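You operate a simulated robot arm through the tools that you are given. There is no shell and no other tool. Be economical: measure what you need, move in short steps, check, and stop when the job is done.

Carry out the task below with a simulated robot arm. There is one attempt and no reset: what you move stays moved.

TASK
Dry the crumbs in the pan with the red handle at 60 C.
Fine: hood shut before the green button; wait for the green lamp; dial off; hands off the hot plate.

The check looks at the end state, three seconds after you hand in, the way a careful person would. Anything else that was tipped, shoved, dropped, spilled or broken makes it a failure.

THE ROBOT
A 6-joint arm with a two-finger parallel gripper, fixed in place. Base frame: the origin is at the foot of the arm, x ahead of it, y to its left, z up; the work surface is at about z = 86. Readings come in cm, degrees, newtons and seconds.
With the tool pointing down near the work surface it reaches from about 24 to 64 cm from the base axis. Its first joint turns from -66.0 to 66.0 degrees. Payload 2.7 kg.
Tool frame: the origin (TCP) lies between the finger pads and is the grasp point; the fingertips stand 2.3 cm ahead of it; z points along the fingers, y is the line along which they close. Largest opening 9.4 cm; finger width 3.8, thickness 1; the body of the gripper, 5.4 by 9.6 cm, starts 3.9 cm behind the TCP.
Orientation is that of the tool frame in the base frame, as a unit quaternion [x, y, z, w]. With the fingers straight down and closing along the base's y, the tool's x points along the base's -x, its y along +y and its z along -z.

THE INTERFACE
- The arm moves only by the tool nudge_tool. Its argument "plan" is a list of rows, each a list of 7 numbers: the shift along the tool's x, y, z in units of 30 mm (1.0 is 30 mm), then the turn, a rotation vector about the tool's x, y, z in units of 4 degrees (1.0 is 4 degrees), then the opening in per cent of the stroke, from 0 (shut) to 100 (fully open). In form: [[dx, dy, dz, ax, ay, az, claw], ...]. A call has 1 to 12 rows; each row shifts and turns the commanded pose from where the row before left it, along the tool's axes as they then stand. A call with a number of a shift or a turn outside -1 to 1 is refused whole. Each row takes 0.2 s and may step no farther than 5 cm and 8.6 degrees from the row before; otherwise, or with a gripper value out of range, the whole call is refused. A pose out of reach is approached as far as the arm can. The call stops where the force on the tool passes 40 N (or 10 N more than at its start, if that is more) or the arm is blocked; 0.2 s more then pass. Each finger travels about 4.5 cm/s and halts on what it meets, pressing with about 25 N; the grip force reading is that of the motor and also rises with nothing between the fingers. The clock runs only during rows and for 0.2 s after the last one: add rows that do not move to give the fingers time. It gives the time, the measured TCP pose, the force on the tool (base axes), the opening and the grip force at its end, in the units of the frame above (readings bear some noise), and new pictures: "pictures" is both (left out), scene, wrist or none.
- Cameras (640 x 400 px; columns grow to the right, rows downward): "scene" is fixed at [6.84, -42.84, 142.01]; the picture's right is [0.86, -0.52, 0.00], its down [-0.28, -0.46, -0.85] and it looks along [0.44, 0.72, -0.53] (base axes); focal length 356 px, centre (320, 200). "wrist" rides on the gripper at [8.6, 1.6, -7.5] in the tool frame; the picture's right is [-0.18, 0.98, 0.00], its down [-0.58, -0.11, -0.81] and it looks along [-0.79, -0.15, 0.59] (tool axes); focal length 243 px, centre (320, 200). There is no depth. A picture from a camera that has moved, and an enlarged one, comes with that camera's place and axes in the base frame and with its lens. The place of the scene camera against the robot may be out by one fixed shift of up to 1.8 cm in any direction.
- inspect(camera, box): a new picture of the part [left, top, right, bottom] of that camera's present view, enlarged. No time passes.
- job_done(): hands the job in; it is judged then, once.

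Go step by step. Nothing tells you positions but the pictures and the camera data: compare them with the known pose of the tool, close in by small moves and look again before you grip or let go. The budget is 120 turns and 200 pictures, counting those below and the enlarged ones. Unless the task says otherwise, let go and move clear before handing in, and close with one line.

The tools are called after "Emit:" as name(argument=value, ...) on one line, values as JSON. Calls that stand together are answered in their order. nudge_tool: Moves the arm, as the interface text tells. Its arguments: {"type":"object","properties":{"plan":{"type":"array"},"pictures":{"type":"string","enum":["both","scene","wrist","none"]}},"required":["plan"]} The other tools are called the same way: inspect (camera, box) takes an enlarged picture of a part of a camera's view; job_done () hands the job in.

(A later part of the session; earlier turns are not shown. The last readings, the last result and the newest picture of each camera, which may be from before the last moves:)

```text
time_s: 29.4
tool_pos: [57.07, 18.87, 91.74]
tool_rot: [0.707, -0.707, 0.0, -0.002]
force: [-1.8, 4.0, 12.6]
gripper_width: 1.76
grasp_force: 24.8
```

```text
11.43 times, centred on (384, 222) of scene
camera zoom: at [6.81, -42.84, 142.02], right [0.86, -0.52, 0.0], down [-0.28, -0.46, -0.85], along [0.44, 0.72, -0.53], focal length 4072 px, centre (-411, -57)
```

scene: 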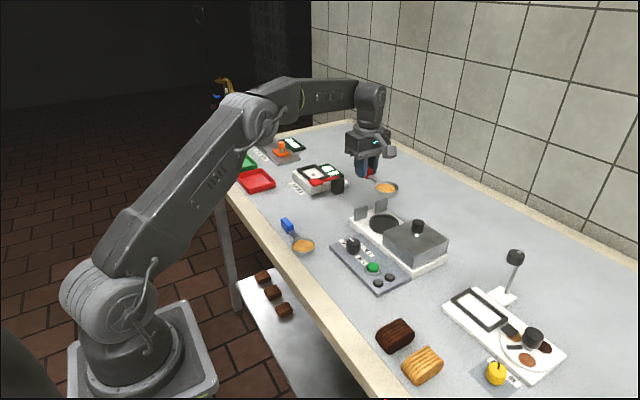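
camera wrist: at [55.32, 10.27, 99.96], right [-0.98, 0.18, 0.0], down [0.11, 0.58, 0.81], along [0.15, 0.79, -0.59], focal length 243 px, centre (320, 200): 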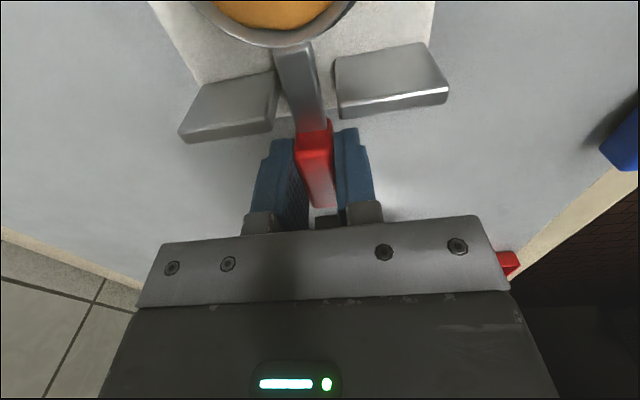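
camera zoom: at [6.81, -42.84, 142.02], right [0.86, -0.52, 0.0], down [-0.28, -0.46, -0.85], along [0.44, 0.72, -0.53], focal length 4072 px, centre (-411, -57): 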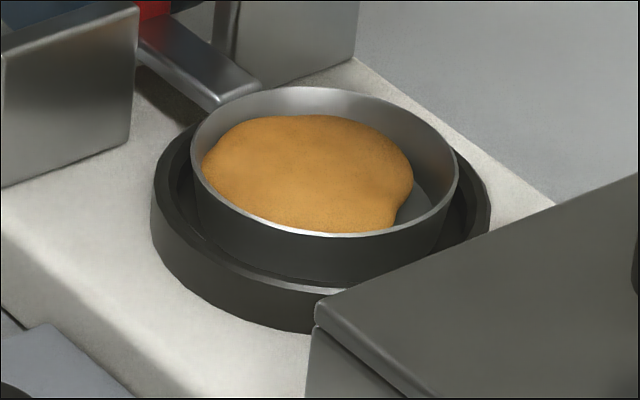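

The pan sits on the floor of the heater inside the ring. I'll release and rise.

Emit:
nudge_tool(plan=[[0, 0, -0.06, 0, 0, 0, 0], [0, 0, 0, 0, 0, 0, 20], [0, 0, 0, 0, 0, 0, 40], [0, 0, 0, 0, 0, 0, 60], [0, 0, 0, 0, 0, 0, 60], [0, 0, -0.3, 0, 0, 0, 60], [0, 0, -0.6, 0, 0, 0, 60], [0, 0, -1, 0, 0, 0, 60], [0, 0, -1, 0, 0, 0, 60]])

Emit:
inspect(camera="scene", box=[340, 180, 420, 250])

```text
time_s: 31.4
tool_pos: [57.1, 18.77, 100.47]
tool_rot: [-0.707, 0.707, -0.002, 0.001]
force: [-0.6, 0.4, -0.5]
gripper_width: 5.64
grasp_force: 0.1
camera wrist: at [55.45, 10.1, 107.94], right [-0.98, 0.18, 0.0], down [0.11, 0.58, 0.81], along [0.15, 0.79, -0.59], focal length 243 px, centre (320, 200)
```

scene: 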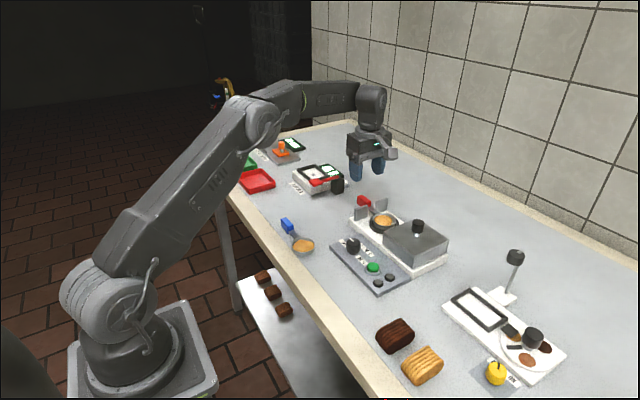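
wrist: 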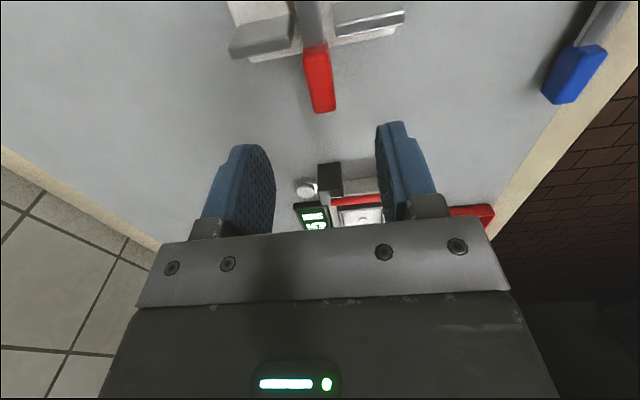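

```text
5.71 times, centred on (380, 215) of scene
camera zoom: at [6.84, -42.84, 142.01], right [0.86, -0.52, 0.0], down [-0.28, -0.46, -0.85], along [0.44, 0.72, -0.53], focal length 2036 px, centre (-23, 114)
```

zoom: 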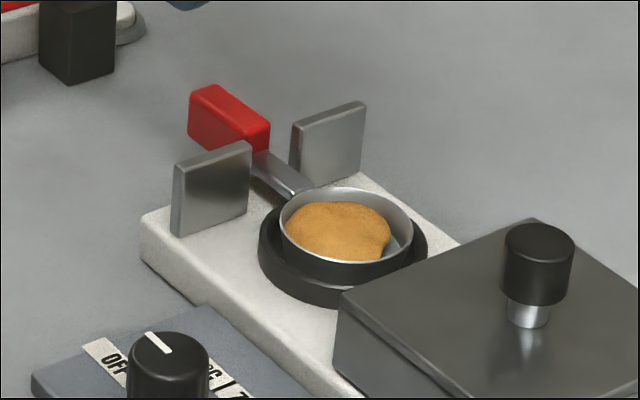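

The pan sits nicely in the heater with its handle through the gap. Now I'll go to the hood knob at about (56.75,-0.1), keeping this yaw.

Emit:
nudge_tool(plan=[[0.6, 0.02, -0.1, 0, 0, 0, 60], [0.9, 0.02, 0, 0, 0, 0, 60], [0.9, 0.02, 0, 0, 0, 0, 60], [0.9, 0.02, 0, 0, 0, 0, 60], [0.9, 0.02, 0, 0, 0, 0, 60], [0.9, 0.02, 0, 0, 0, 0, 60], [0.9, 0, 0, 0, 0, 0, 60], [0.3, 0, 0, 0, 0, 0, 60]])

```text
time_s: 33.2
tool_pos: [56.57, -0.3, 100.58]
tool_rot: [-0.707, 0.708, 0.0, 0.001]
force: [0.3, -1.2, -0.2]
gripper_width: 5.64
grasp_force: 0.0
camera wrist: at [55.03, -8.89, 108.01], right [-0.98, 0.18, 0.0], down [0.11, 0.58, 0.81], along [0.15, 0.79, -0.59], focal length 243 px, centre (320, 200)
```

scene: 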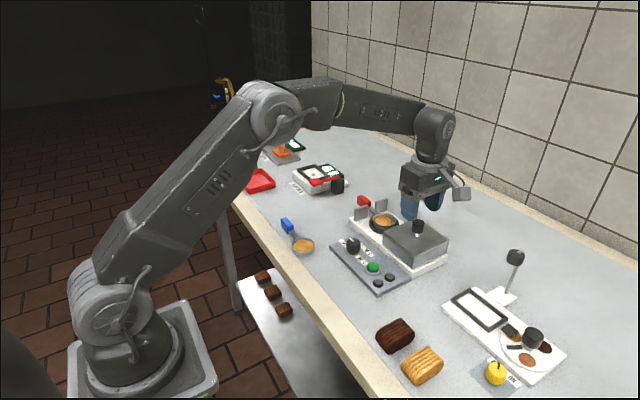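
wrist: 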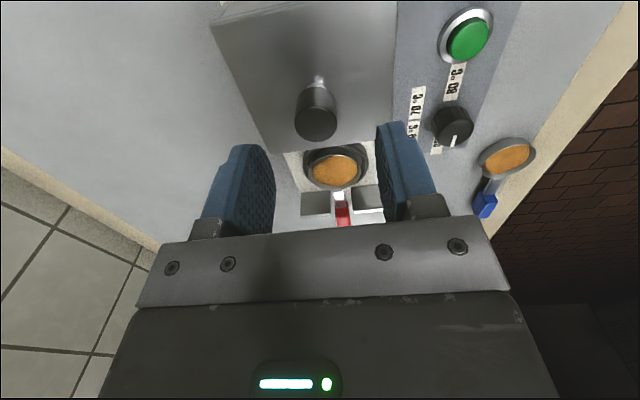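

Aligned within 3 mm. Descend and grip the knob.

Emit:
nudge_tool(plan=[[0, -0.08, 0.6, 0, 0, 0, 60], [0, 0, 0.6, 0, 0, 0, 60], [0, 0, 0.6, 0, 0, 0, 60], [0, 0, 0, 0, 0, 0, 30], [0, 0, 0, 0, 0, 0, 15], [0, 0, 0, 0, 0, 0, 10], [0, 0, 0, 0, 0, 0, 10], [0, 0, 0, 0, 0, 0, 10]], pictures="wrist")

```text
time_s: 35.0
tool_pos: [57.04, -0.37, 95.05]
tool_rot: [0.708, -0.706, 0.002, -0.002]
force: [20.1, 1.0, -5.7]
gripper_width: 2.59
grasp_force: 45.4
camera wrist: at [55.3, -8.98, 102.45], right [-0.98, 0.18, 0.0], down [0.11, 0.58, 0.81], along [0.15, 0.79, -0.59], focal length 243 px, centre (320, 200)
```

wrist: 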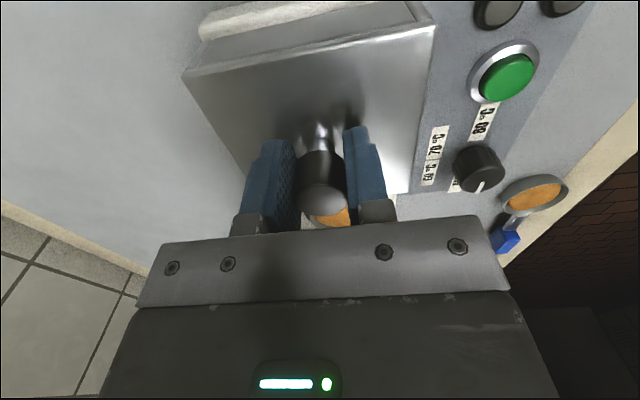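

Gripped; slight x misalignment, which I'll relieve, then slide the hood closed toward +y.

Emit:
nudge_tool(plan=[[0, -0.07, 0, 0, 0, 0, 5], [-0.15, 0, 0, 0, 0, 0, 5], [-0.3, 0, 0, 0, 0, 0, 5], [-0.3, 0, 0, 0, 0, 0, 5], [-0.3, 0, 0, 0, 0, 0, 5]], pictures="wrist")

```text
time_s: 36.2
tool_pos: [56.99, 3.18, 95.15]
tool_rot: [-0.707, 0.707, 0.003, -0.003]
force: [-19.1, -0.9, -15.3]
gripper_width: 2.58
grasp_force: 44.8
camera wrist: at [55.4, -5.49, 102.49], right [-0.98, 0.18, 0.01], down [0.12, 0.58, 0.81], along [0.14, 0.79, -0.59], focal length 243 px, centre (320, 200)
```

wrist: 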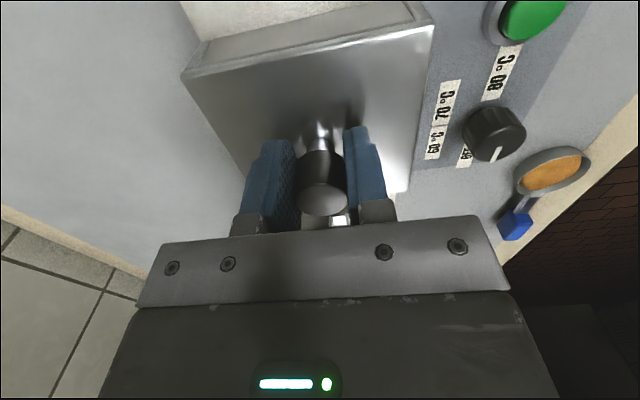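

Sliding well. Continue closing.

Emit:
nudge_tool(plan=[[-0.2, 0.04, 0.04, 0, 0, 0, 5], [-0.3, 0, 0, 0, 0, 0, 5], [-0.3, 0, 0, 0, 0, 0, 5], [-0.3, 0, 0, 0, 0, 0, 5], [-0.3, 0, 0, 0, 0, 0, 5], [-0.3, 0, 0, 0, 0, 0, 5], [-0.3, 0, 0, 0, 0, 0, 5]])

Emit:
inspect(camera="scene", box=[340, 180, 440, 270])

```text
time_s: 37.8
tool_pos: [56.99, 9.17, 95.07]
tool_rot: [-0.707, 0.707, 0.002, -0.002]
force: [-22.9, 0.1, -7.6]
gripper_width: 2.57
grasp_force: 45.6
camera wrist: at [55.39, 0.36, 102.51], right [-0.98, 0.18, 0.0], down [0.11, 0.58, 0.81], along [0.15, 0.79, -0.59], focal length 243 px, centre (320, 200)
```

scene: 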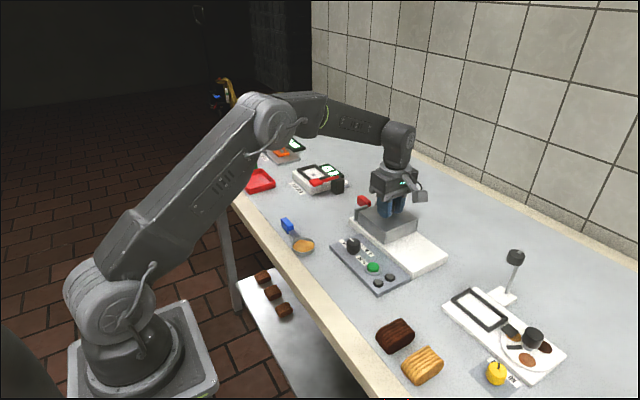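
wrist: 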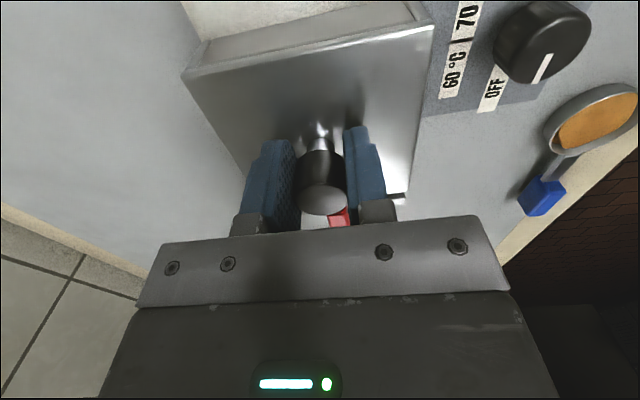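

```text
4.44 times, centred on (390, 225) of scene
camera zoom: at [6.79, -42.84, 142.02], right [0.86, -0.52, 0.0], down [-0.28, -0.46, -0.85], along [0.44, 0.72, -0.53], focal length 1583 px, centre (9, 89)
```

zoom: 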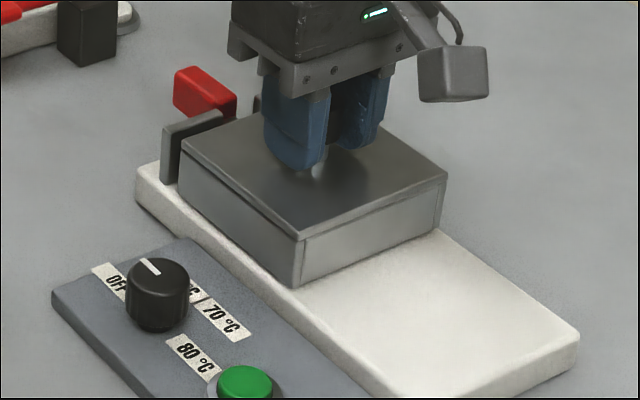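

About 0.9 cm remains. Push to the stop gently.

Emit:
nudge_tool(plan=[[-0.1, 0.06, 0.02, 0, 0, 0, 5], [-0.1, 0, 0, 0, 0, 0, 5], [-0.1, 0, 0, 0, 0, 0, 5], [-0.06, 0, 0, 0, 0, 0, 5]], pictures="wrist")

Emit:
inspect(camera="scene", box=[340, 180, 440, 270])

```text
time_s: 38.8
tool_pos: [57.09, 9.94, 95.15]
tool_rot: [-0.707, 0.707, -0.001, 0.001]
force: [5.6, -9.5, -13.4]
gripper_width: 2.58
grasp_force: 45.2
camera wrist: at [55.3, 1.24, 102.51], right [-0.98, 0.19, 0.0], down [0.11, 0.58, 0.81], along [0.15, 0.79, -0.59], focal length 243 px, centre (320, 200)
```

wrist: 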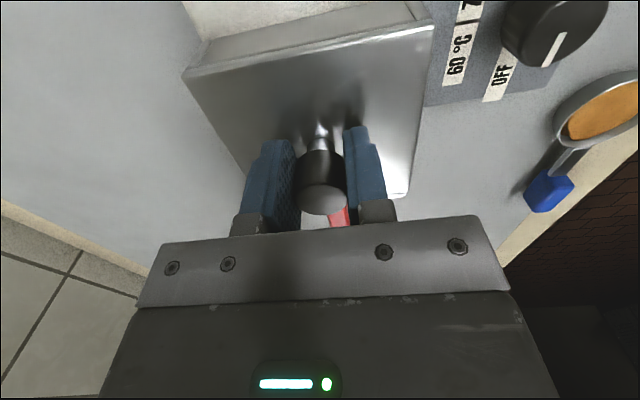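

```text
4.44 times, centred on (390, 225) of scene
camera zoom: at [6.88, -42.87, 142.0], right [0.86, -0.52, 0.0], down [-0.28, -0.46, -0.85], along [0.44, 0.72, -0.53], focal length 1583 px, centre (9, 89)
```

zoom: 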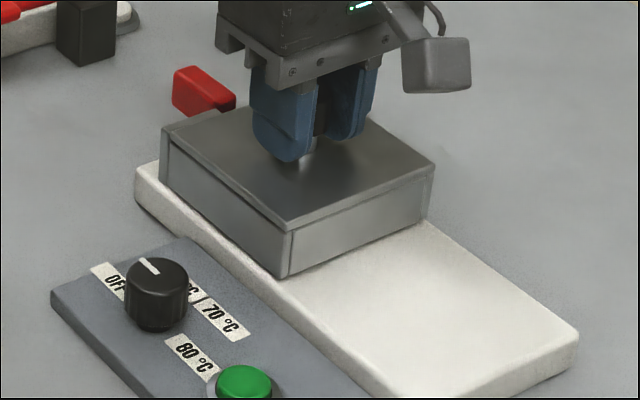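

The hood is shut against its stop. Release, lift, and move over to the dial.

Emit:
nudge_tool(plan=[[-0.03, 0, 0.05, 0, 0, 0, 5], [0, 0, 0, 0, 0, 0, 60], [0, 0, 0, 0, 0, 0, 60], [0, 0, 0, 0, 0, 0, 60], [0, 0, -0.8, 0, 0, 0, 60], [0, 0, -0.8, 0, 0, 0, 60], [0.2, 0.6, -0.6, 0, 0, 0, 60], [0.2, 0.8, 0, 0, 0, 0, 60], [0.2, 0.8, 0, 0, 0, 0, 60], [0.2, 0.8, 0, 0, 0, 0, 60], [0.2, 0.8, 0, 0, 0, 0, 60], [0.2, 0.4, 0, 0, 0, 0, 60]])

Emit:
inspect(camera="scene", box=[330, 180, 450, 290])

```text
time_s: 41.4
tool_pos: [44.16, 6.49, 101.44]
tool_rot: [-0.707, 0.707, -0.001, 0.0]
force: [-0.1, -0.1, 0.1]
gripper_width: 5.65
grasp_force: 0.1
camera wrist: at [42.5, -2.23, 108.86], right [-0.98, 0.18, 0.0], down [0.11, 0.58, 0.81], along [0.15, 0.79, -0.59], focal length 243 px, centre (320, 200)
```

scene: 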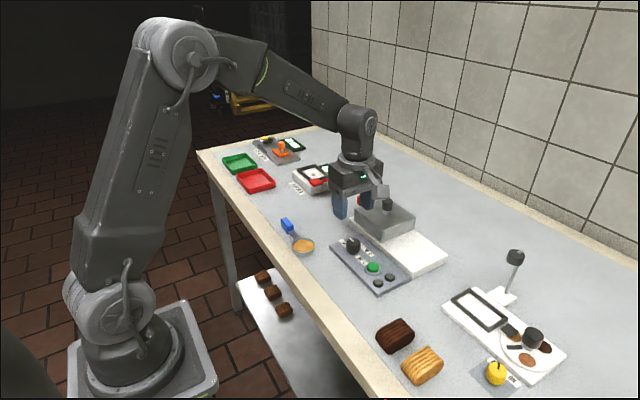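
wrist: 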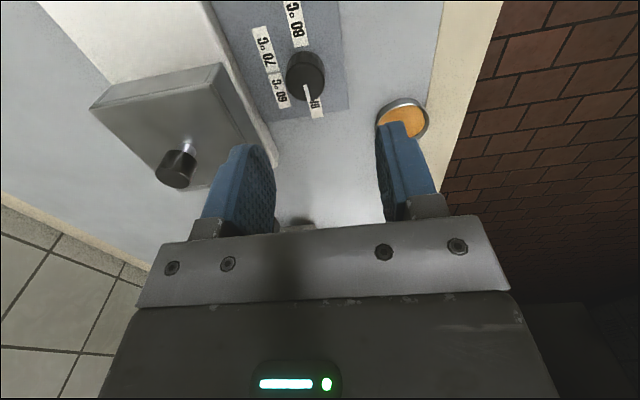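

```text
3.64 times, centred on (390, 235) of scene
camera zoom: at [6.84, -42.84, 142.01], right [0.86, -0.52, 0.0], down [-0.28, -0.46, -0.85], along [0.44, 0.72, -0.53], focal length 1296 px, centre (66, 73)
```

zoom: 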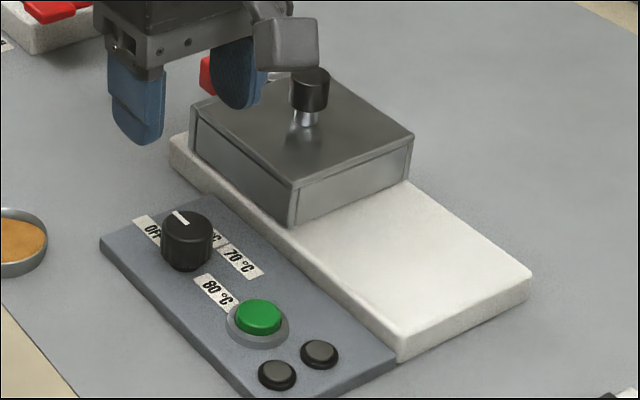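

Emit:
inspect(camera="wrist", box=[230, 0, 370, 130])

```text
3.08 times, centred on (300, 65) of wrist
camera zoom: at [42.5, -2.23, 108.86], right [-0.98, 0.18, 0.0], down [0.11, 0.58, 0.81], along [0.15, 0.79, -0.59], focal length 746 px, centre (382, 615)
```

zoom: 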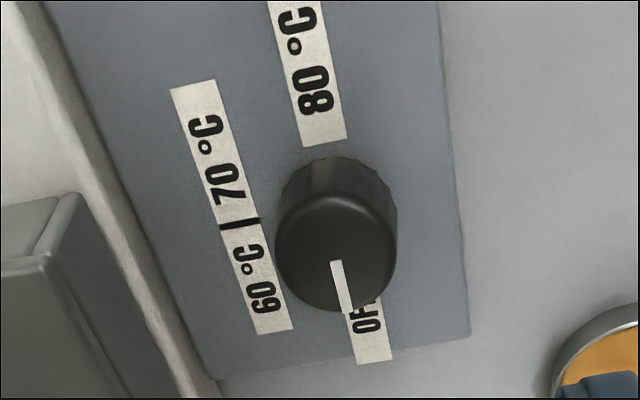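

Labels: OFF at +y, 60 °C is 60° clockwise from above, then 70 and 80. Dial axis ≈ (45.3,6.7), top ≈ 91.6. Aligning and descending partway.

Emit:
nudge_tool(plan=[[-0.04, -0.2, 0.3, 0, 0, 0, 60], [-0.03, -0.18, 0.7, 0, 0, 0, 60], [0, 0, 0.7, 0, 0, 0, 60]], pictures="wrist")

Emit:
inspect(camera="scene", box=[320, 190, 420, 280])

```text
time_s: 42.2
tool_pos: [45.39, 6.67, 96.3]
tool_rot: [-0.707, 0.707, 0.0, 0.001]
force: [-0.3, -0.2, 0.0]
gripper_width: 5.63
grasp_force: 0.1
camera wrist: at [43.69, -2.0, 103.72], right [-0.98, 0.18, 0.0], down [0.11, 0.58, 0.81], along [0.15, 0.79, -0.59], focal length 243 px, centre (320, 200)
```

wrist: 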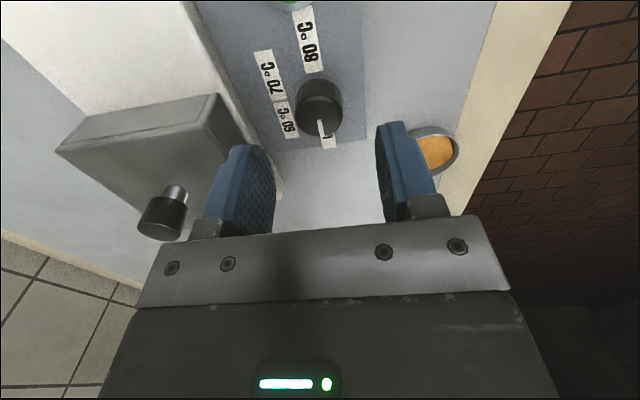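

```text
4.44 times, centred on (370, 235) of scene
camera zoom: at [6.84, -42.84, 142.01], right [0.86, -0.52, 0.0], down [-0.28, -0.46, -0.85], along [0.44, 0.72, -0.53], focal length 1583 px, centre (98, 44)
```

zoom: 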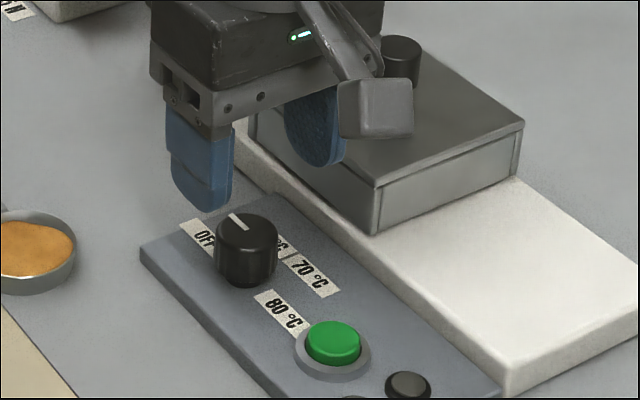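

Emit:
nudge_tool(plan=[[0.07, 0.02, 0.6, 0, 0, 0, 60], [0, 0, 0.6, 0, 0, 0, 60], [0, 0, 0.45, 0, 0, 0, 60]], pictures="wrist")

Emit:
inspect(camera="wrist", box=[230, 60, 410, 230])

Emit:
inspect(camera="scene", box=[320, 200, 400, 270])

```text
time_s: 43.0
tool_pos: [45.45, 6.61, 91.51]
tool_rot: [0.707, -0.707, 0.001, -0.001]
force: [-0.8, -0.4, 0.2]
gripper_width: 5.62
grasp_force: 0.0
camera wrist: at [43.67, -2.15, 98.93], right [-0.98, 0.18, 0.0], down [0.11, 0.58, 0.81], along [0.15, 0.79, -0.59], focal length 243 px, centre (320, 200)
```

wrist: 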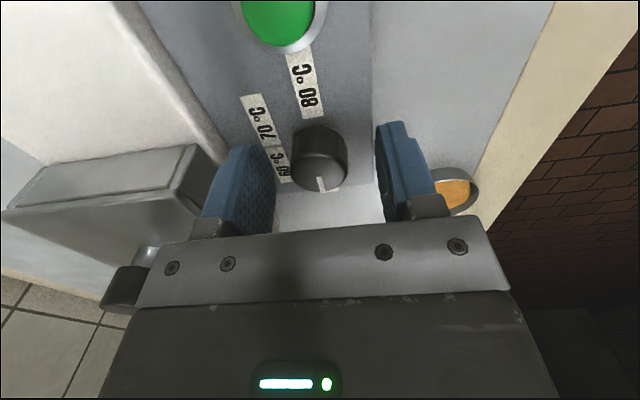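

```text
2.35 times, centred on (320, 145) of wrist
camera zoom: at [43.67, -2.15, 98.93], right [-0.98, 0.18, 0.0], down [0.11, 0.58, 0.81], along [0.15, 0.79, -0.59], focal length 571 px, centre (320, 329)
```

zoom: 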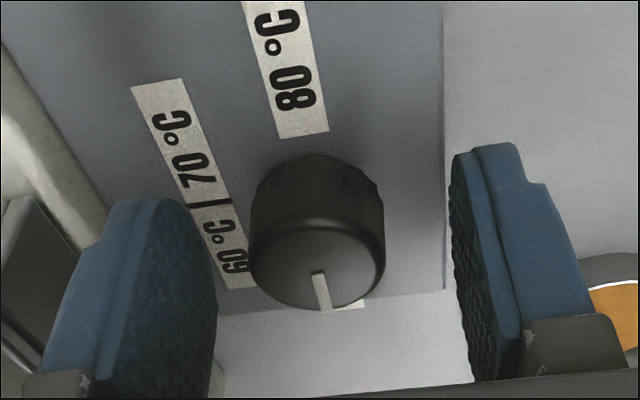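

```text
5.71 times, centred on (360, 235) of scene
camera zoom: at [6.84, -42.84, 142.01], right [0.86, -0.52, 0.0], down [-0.28, -0.46, -0.85], along [0.44, 0.72, -0.53], focal length 2036 px, centre (91, 0)
```

zoom: 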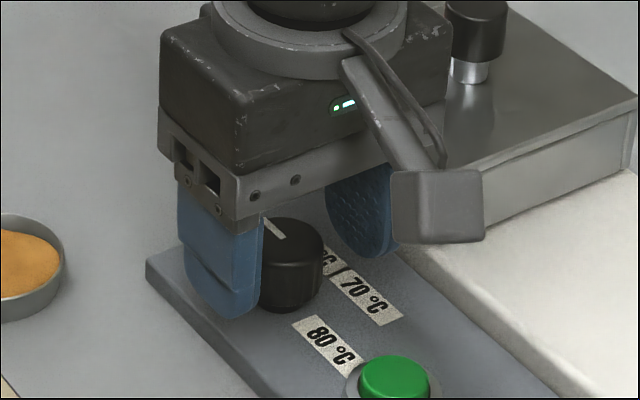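

Dial axis ≈ (45.37,6.35), top z≈91. A small y correction, lower 7 mm and grip.

Emit:
nudge_tool(plan=[[0.08, 0.02, 0.22, 0, 0, 0, 60], [0, 0, 0, 0, 0, 0, 40], [0, 0, 0, 0, 0, 0, 25], [0, 0, 0, 0, 0, 0, 15], [0, 0, 0, 0, 0, 0, 15], [0, 0, 0, 0, 0, 0, 15]], pictures="wrist")

```text
time_s: 44.4
tool_pos: [45.65, 6.33, 90.97]
tool_rot: [-0.707, 0.707, -0.003, 0.004]
force: [28.6, -1.5, -7.7]
gripper_width: 3.17
grasp_force: 44.8
camera wrist: at [43.86, -2.38, 98.26], right [-0.98, 0.18, -0.01], down [0.1, 0.58, 0.81], along [0.15, 0.79, -0.59], focal length 243 px, centre (320, 200)
```

wrist: 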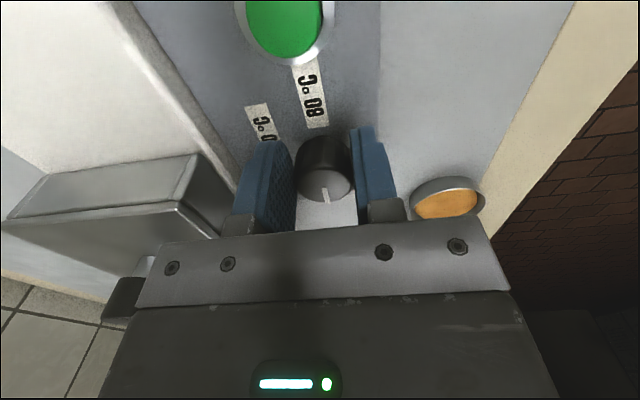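

Gripped, but the axis is about 3 mm further in x. Relieve this.

Emit:
nudge_tool(plan=[[0, -0.09, 0, 0, 0, 0, 15], [0, 0, 0, 0, 0, 0, 15]], pictures="none")

```text
time_s: 45.0
tool_pos: [45.61, 6.39, 90.96]
tool_rot: [0.708, -0.707, 0.001, -0.002]
force: [10.0, -7.4, 14.5]
gripper_width: 3.17
grasp_force: 44.6
```

Now turn clockwise (from above) in stages toward 60 °C.

Emit:
nudge_tool(plan=[[0, 0, 0, 0, 0, 1, 12], [0, 0, 0, 0, 0, 1, 12], [0, 0, 0, 0, 0, 1, 12], [0, 0, 0, 0, 0, 1, 12], [0, 0, 0, 0, 0, 1, 12]])

Emit:
inspect(camera="wrist", box=[230, 60, 410, 230])

```text
time_s: 46.2
tool_pos: [45.28, 6.32, 90.86]
tool_rot: [-0.586, 0.81, 0.001, -0.004]
force: [-9.0, -0.4, 6.2]
gripper_width: 3.16
grasp_force: 44.8
stopped in row 5: the force on the tool passed its limit (the readings are from after the stop); the commanded pose is now the measured one
camera wrist: at [41.04, -1.33, 98.28], right [-0.88, 0.48, 0.01], down [0.29, 0.52, 0.8], along [0.38, 0.71, -0.6], focal length 243 px, centre (320, 200)
```

scene: 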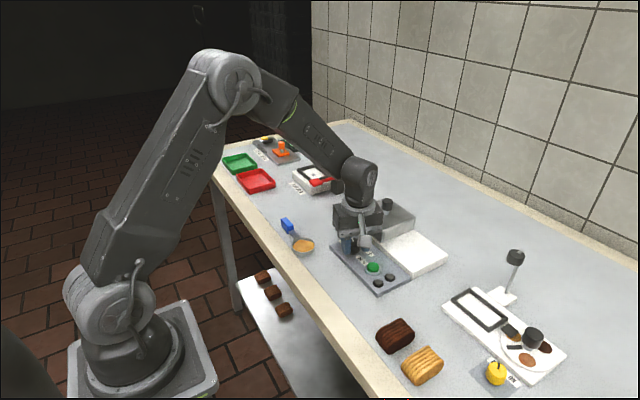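
wrist: 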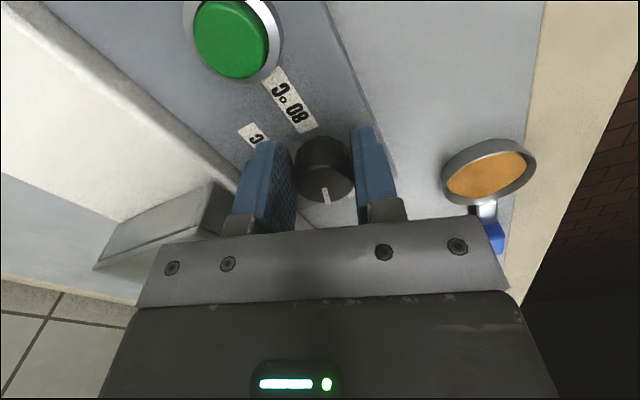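

```text
2.35 times, centred on (320, 145) of wrist
camera zoom: at [41.04, -1.33, 98.28], right [-0.88, 0.48, 0.01], down [0.29, 0.52, 0.8], along [0.38, 0.71, -0.6], focal length 571 px, centre (320, 329)
```

zoom: 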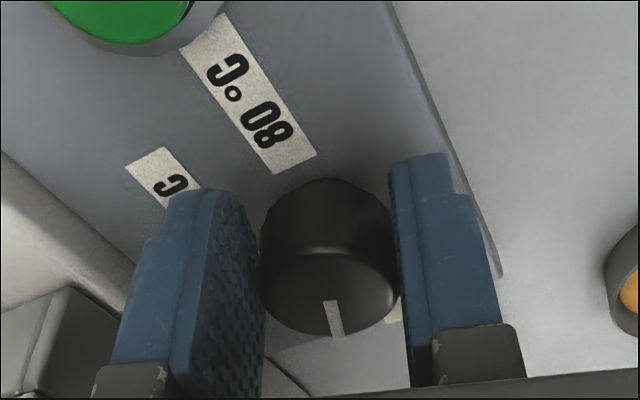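

The dial follows the gripper (18° so far). Continue.

Emit:
nudge_tool(plan=[[0, 0, 0, 0, 0, 0.8, 12], [0, 0, 0, 0, 0, 0.8, 12], [0, 0, 0, 0, 0, 0.8, 12], [0, 0, 0, 0, 0, 0.8, 12]], pictures="none")

```text
time_s: 47.2
tool_pos: [45.14, 6.59, 90.86]
tool_rot: [-0.494, 0.87, 0.004, -0.008]
force: [-10.7, 1.7, 5.6]
gripper_width: 3.2
grasp_force: 44.9
stopped in row 4: the force on the tool passed its limit (the readings are from after the stop); the commanded pose is now the measured one
```

Emit:
nudge_tool(plan=[[0, -0.05, 0, 0, 0, 0.5, 12], [0, 0, 0, 0, 0, 0.7, 12], [0, 0, 0, 0, 0, 0.7, 12], [0, 0, 0, 0, 0, 0.7, 12]], pictures="wrist")

Emit:
inspect(camera="wrist", box=[230, 60, 410, 230])

```text
time_s: 47.9
tool_pos: [44.92, 6.53, 90.77]
tool_rot: [-0.458, 0.889, 0.006, -0.011]
force: [-9.1, 2.5, 4.8]
gripper_width: 3.2
grasp_force: 45.8
stopped in row 3: the force on the tool passed its limit (the readings are from after the stop); the commanded pose is now the measured one
camera wrist: at [38.8, 0.41, 98.37], right [-0.69, 0.72, 0.02], down [0.45, 0.41, 0.8], along [0.57, 0.56, -0.6], focal length 243 px, centre (320, 200)
```

wrist: 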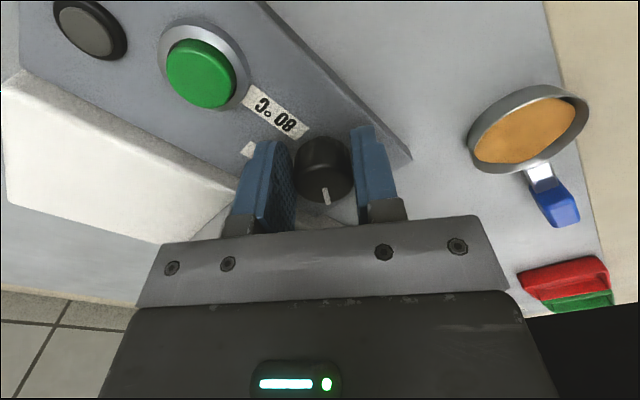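

```text
2.35 times, centred on (320, 145) of wrist
camera zoom: at [38.8, 0.41, 98.37], right [-0.69, 0.72, 0.02], down [0.45, 0.41, 0.8], along [0.57, 0.56, -0.6], focal length 571 px, centre (320, 329)
```

zoom: 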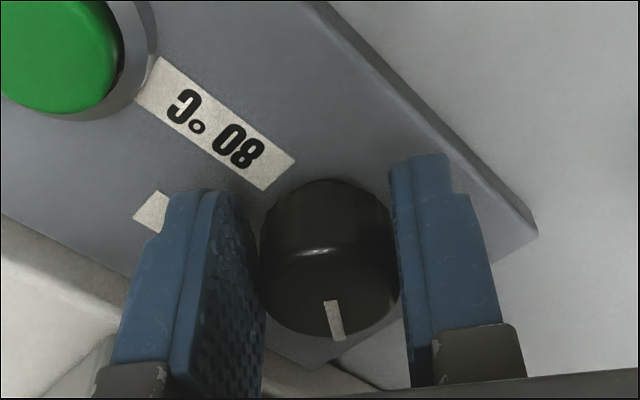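

The TCP has drifted in -x, so I want to be sure the panel itself isn't moving.

Emit:
inspect(camera="scene", box=[320, 190, 420, 280])

```text
4.44 times, centred on (370, 235) of scene
camera zoom: at [6.81, -42.84, 142.02], right [0.86, -0.52, 0.0], down [-0.28, -0.46, -0.85], along [0.44, 0.72, -0.53], focal length 1583 px, centre (98, 44)
```

zoom: 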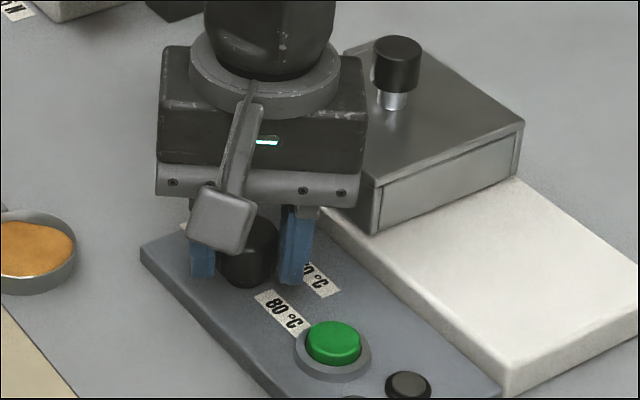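

The panel hasn't moved. The drift is consistent with the dial axis being ~1.2 cm further in +y than the TCP, so I'll rotate about that point: add a small tool-y shift per degree.

Emit:
nudge_tool(plan=[[0, 0.022, 0, 0, 0, 0.8, 12], [0, 0.022, 0, 0, 0, 0.8, 12], [0, 0.022, 0, 0, 0, 0.8, 12], [0, 0.022, 0, 0, 0, 0.8, 12]], pictures="none")

```text
time_s: 48.9
tool_pos: [44.81, 6.79, 90.74]
tool_rot: [-0.356, 0.934, 0.005, -0.011]
force: [-18.2, 6.9, 21.0]
gripper_width: 3.18
grasp_force: 45.0
```

That went smoothly: 48° turned. About 12° remains.

Emit:
nudge_tool(plan=[[0, 0.022, -0.01, 0, 0, 0.8, 12], [0, 0.022, 0, 0, 0, 0.8, 12], [0, 0.022, 0, 0, 0, 0.8, 12], [0, 0.013, 0, 0, 0, 0.5, 12]], pictures="wrist")

Emit:
inspect(camera="wrist", box=[230, 60, 410, 230])

```text
time_s: 49.9
tool_pos: [44.67, 6.9, 90.79]
tool_rot: [-0.26, 0.966, 0.004, -0.012]
force: [-14.4, -3.1, 11.0]
gripper_width: 3.18
grasp_force: 45.2
camera wrist: at [36.51, 3.95, 98.4], right [-0.33, 0.94, 0.01], down [0.58, 0.2, 0.79], along [0.75, 0.27, -0.61], focal length 243 px, centre (320, 200)
```

wrist: 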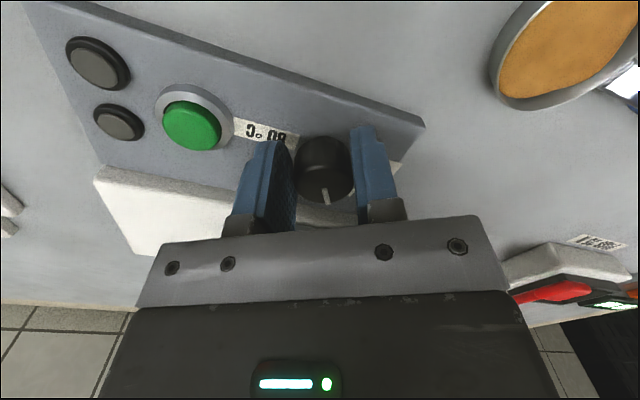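

```text
2.35 times, centred on (320, 145) of wrist
camera zoom: at [36.51, 3.95, 98.4], right [-0.33, 0.94, 0.01], down [0.58, 0.2, 0.79], along [0.75, 0.27, -0.61], focal length 571 px, centre (320, 329)
```

zoom: 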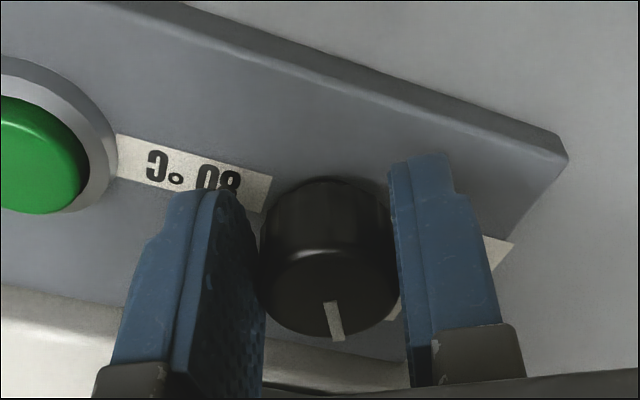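

Turned 60°. Release and lift back to view the dial.

Emit:
nudge_tool(plan=[[0, 0, 0, 0, 0, 0, 60], [0, 0, 0, 0, 0, 0, 60], [0, 0, 0, 0, 0, 0, 60], [0, 0, -0.7, 0, 0, 0, 60], [0, 0, -1, 0, 0, 0, 60], [0.3, 0, -1, 0, 0, 0, 60], [0.6, 0, -0.5, 0, 0, 0, 60]])

Emit:
inspect(camera="scene", box=[320, 200, 420, 290])

Emit:
inspect(camera="wrist", box=[200, 0, 420, 150])

```text
time_s: 51.5
tool_pos: [42.57, 5.74, 100.37]
tool_rot: [-0.26, 0.965, 0.004, -0.011]
force: [-0.1, 0.1, -0.2]
gripper_width: 5.64
grasp_force: 0.0
camera wrist: at [34.37, 2.65, 107.99], right [-0.34, 0.94, 0.01], down [0.58, 0.2, 0.79], along [0.75, 0.27, -0.61], focal length 243 px, centre (320, 200)
```

scene: 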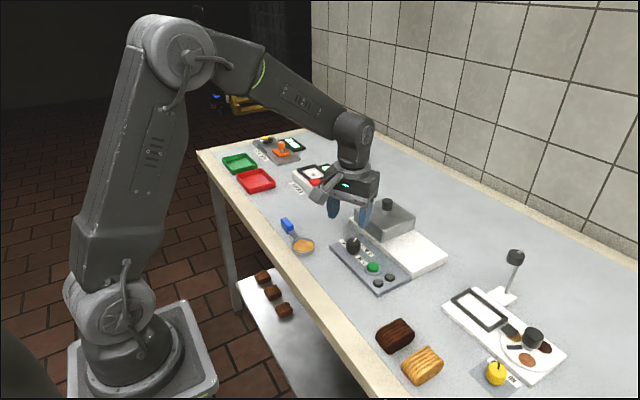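
wrist: 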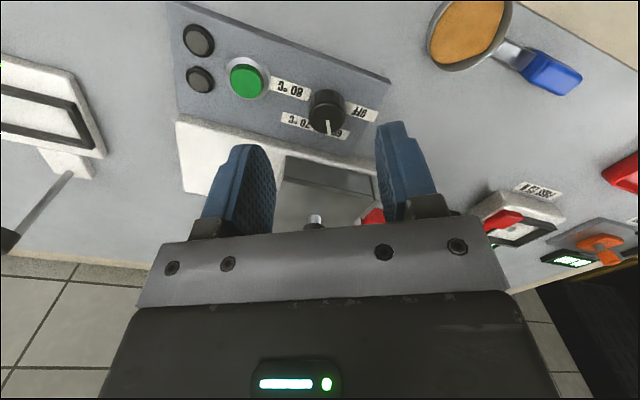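

```text
4.44 times, centred on (370, 245) of scene
camera zoom: at [6.84, -42.84, 142.01], right [0.86, -0.52, 0.0], down [-0.28, -0.46, -0.85], along [0.44, 0.72, -0.53], focal length 1583 px, centre (98, 0)
```

zoom: 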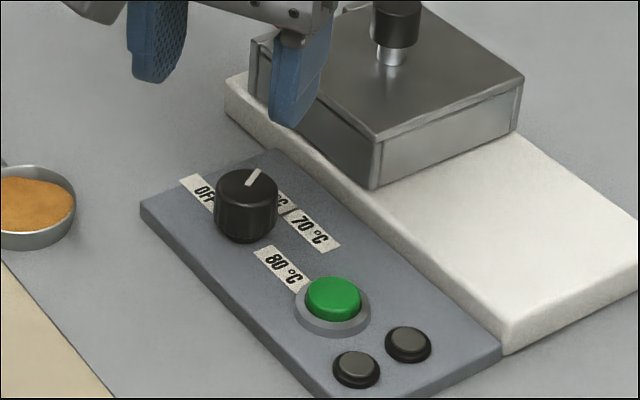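

```text
2.67 times, centred on (310, 75) of wrist
camera zoom: at [34.37, 2.65, 107.99], right [-0.34, 0.94, 0.01], down [0.58, 0.2, 0.79], along [0.75, 0.27, -0.61], focal length 647 px, centre (347, 533)
```

zoom: 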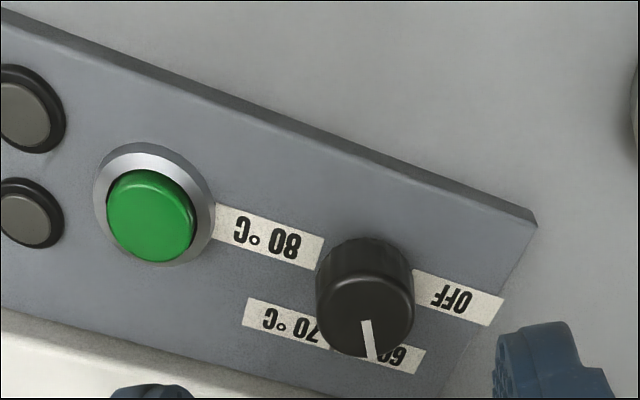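

The pointer is at 60 °C, the hood is shut. Next the green button near (45.2,0.5): close the gripper and hover above it.

Emit:
nudge_tool(plan=[[0.04, -0.5, 0, 0, 0, 0, 0], [0.04, -0.5, 0.2, 0, 0, 0, 0], [0.03, -0.5, 0.4, 0, 0, 0, 0], [0, -0.45, 0.4, 0, 0, 0, 0], [0, 0, 0.4, 0, 0, 0, 0], [0, 0, 0, 0, 0, 0, 0]])

Emit:
inspect(camera="scene", box=[330, 210, 430, 300])

Emit:
inspect(camera="wrist", box=[240, 60, 400, 220])

```text
time_s: 52.9
tool_pos: [45.14, 0.5, 96.3]
tool_rot: [-0.261, 0.965, 0.003, -0.012]
force: [0.1, 0.4, 0.8]
gripper_width: 0.01
grasp_force: 25.0
camera wrist: at [37.01, -2.53, 103.9], right [-0.33, 0.94, 0.01], down [0.58, 0.2, 0.79], along [0.75, 0.27, -0.61], focal length 243 px, centre (320, 200)
```

scene: 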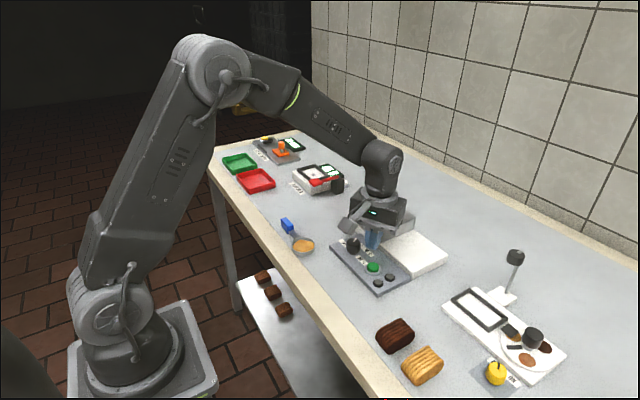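
wrist: 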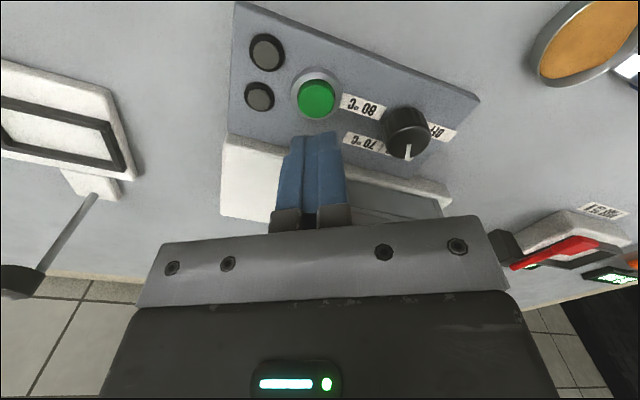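

```text
4.44 times, centred on (380, 255) of scene
camera zoom: at [6.84, -42.84, 142.01], right [0.86, -0.52, 0.0], down [-0.28, -0.46, -0.85], along [0.44, 0.72, -0.53], focal length 1583 px, centre (53, -44)
```

zoom: 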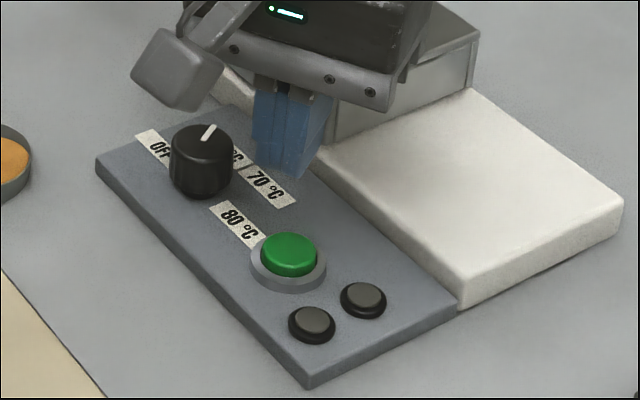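

```text
2.50 times, centred on (320, 140) of wrist
camera zoom: at [37.01, -2.53, 103.9], right [-0.33, 0.94, 0.01], down [0.58, 0.2, 0.79], along [0.75, 0.27, -0.61], focal length 606 px, centre (320, 350)
```

zoom: 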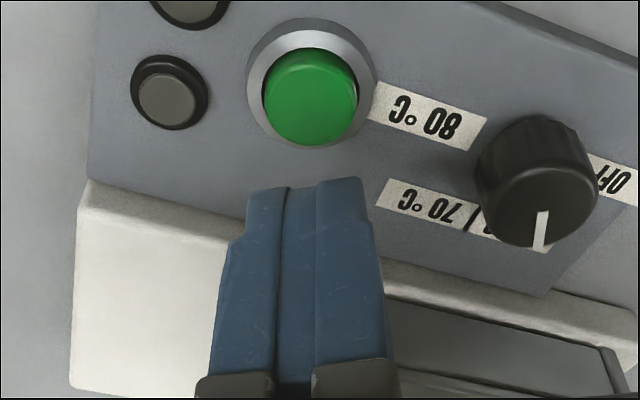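

Fingertips nearly above the button; shift slightly and lower to just above it.

Emit:
nudge_tool(plan=[[0.04, -0.11, 0.3, 0, 0, 0, 0], [0, 0, 0.5, 0, 0, 0, 0], [0, 0, 0.4, 0, 0, 0, 0]], pictures="wrist")

Emit:
inspect(camera="scene", box=[340, 220, 420, 290])

Emit:
inspect(camera="wrist", box=[240, 60, 400, 220])

```text
time_s: 53.7
tool_pos: [45.25, 0.17, 92.57]
tool_rot: [-0.261, 0.965, 0.004, -0.012]
force: [-0.4, 0.6, -0.1]
gripper_width: 0.01
grasp_force: 24.7
camera wrist: at [37.05, -2.91, 100.23], right [-0.33, 0.94, 0.01], down [0.58, 0.2, 0.79], along [0.75, 0.27, -0.61], focal length 243 px, centre (320, 200)
```

wrist: 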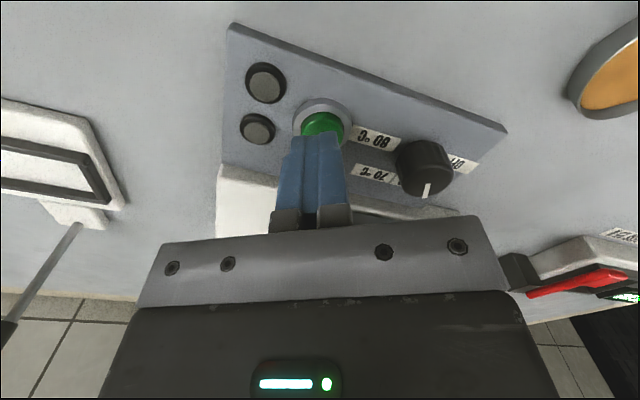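

```text
5.71 times, centred on (380, 255) of scene
camera zoom: at [6.84, -42.84, 142.01], right [0.86, -0.52, 0.0], down [-0.28, -0.46, -0.85], along [0.44, 0.72, -0.53], focal length 2036 px, centre (-23, -114)
```

zoom: 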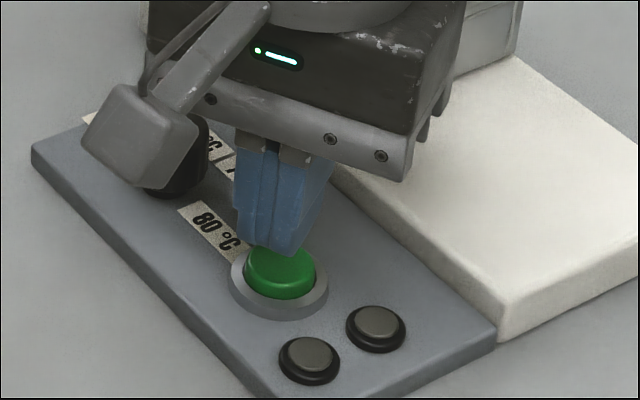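

```text
2.50 times, centred on (320, 140) of wrist
camera zoom: at [37.05, -2.91, 100.23], right [-0.33, 0.94, 0.01], down [0.58, 0.2, 0.79], along [0.75, 0.27, -0.61], focal length 606 px, centre (320, 350)
```

zoom: 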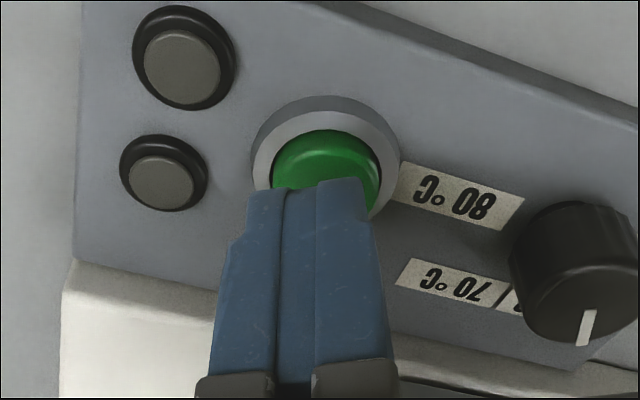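

Centred over the button. Press down in small steps.

Emit:
nudge_tool(plan=[[0, 0.05, 0.1, 0, 0, 0, 0], [0, 0, 0.1, 0, 0, 0, 0], [0, 0, 0.1, 0, 0, 0, 0]], pictures="none")

Emit:
inspect(camera="scene", box=[340, 220, 420, 290])

```text
time_s: 54.5
tool_pos: [45.15, 0.12, 91.76]
tool_rot: [-0.26, 0.965, 0.004, -0.011]
force: [0.0, -1.2, 0.0]
gripper_width: 0.0
grasp_force: 25.4
```

```text
5.71 times, centred on (380, 255) of scene
camera zoom: at [6.84, -42.84, 142.01], right [0.86, -0.52, 0.0], down [-0.28, -0.46, -0.85], along [0.44, 0.72, -0.53], focal length 2036 px, centre (-23, -114)
```

zoom: 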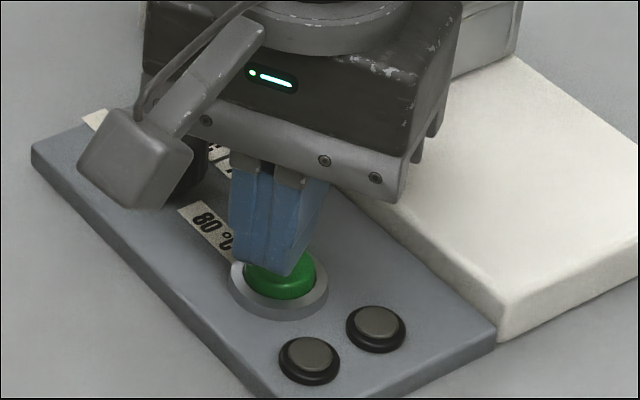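

Emit:
nudge_tool(plan=[[-0.02, -0.08, 0.05, 0, 0, 0, 0], [0, 0, 0.1, 0, 0, 0, 0], [0, 0, 0.1, 0, 0, 0, 0]], pictures="none")

Emit:
inspect(camera="scene", box=[340, 220, 420, 290])

```text
time_s: 55.3
tool_pos: [45.23, -0.09, 90.84]
tool_rot: [-0.261, 0.965, 0.004, -0.011]
force: [-1.3, 0.2, 0.0]
gripper_width: 0.0
grasp_force: 24.4
```

```text
5.71 times, centred on (380, 255) of scene
camera zoom: at [6.84, -42.84, 142.01], right [0.86, -0.52, 0.0], down [-0.28, -0.46, -0.85], along [0.44, 0.72, -0.53], focal length 2036 px, centre (-23, -114)
```

zoom: 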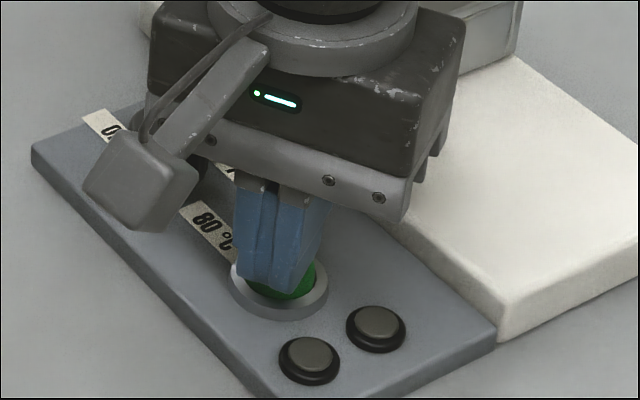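

Emit:
nudge_tool(plan=[[0, 0, 0.1, 0, 0, 0, 0], [0, 0, 0.1, 0, 0, 0, 0]], pictures="none")

Emit:
inspect(camera="scene", box=[340, 220, 420, 290])

Emit:
inspect(camera="wrist", box=[240, 60, 400, 220])

```text
time_s: 55.9
tool_pos: [45.11, -0.11, 90.41]
tool_rot: [-0.26, 0.965, 0.003, -0.011]
force: [0.3, -0.5, 2.0]
gripper_width: 0.0
grasp_force: 24.7
```

```text
5.71 times, centred on (380, 255) of scene
camera zoom: at [6.84, -42.84, 142.01], right [0.86, -0.52, 0.0], down [-0.28, -0.46, -0.85], along [0.44, 0.72, -0.53], focal length 2036 px, centre (-23, -114)
```

zoom: 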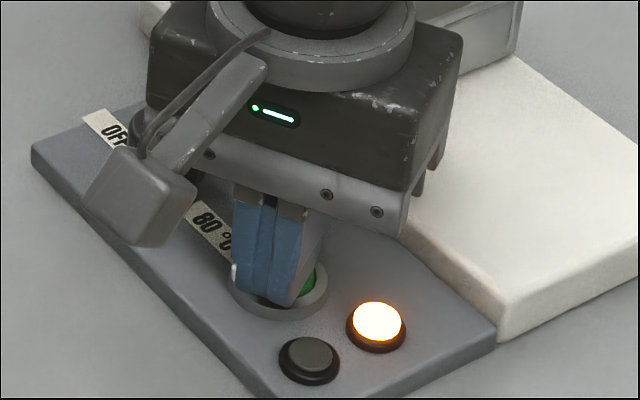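

```text
2.50 times, centred on (320, 140) of wrist
camera zoom: at [37.01, -3.09, 97.95], right [-0.33, 0.94, 0.01], down [0.58, 0.2, 0.79], along [0.75, 0.27, -0.61], focal length 606 px, centre (320, 350)
```

zoom: 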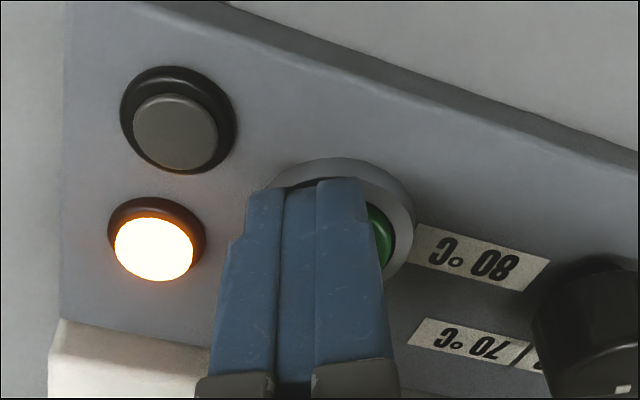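

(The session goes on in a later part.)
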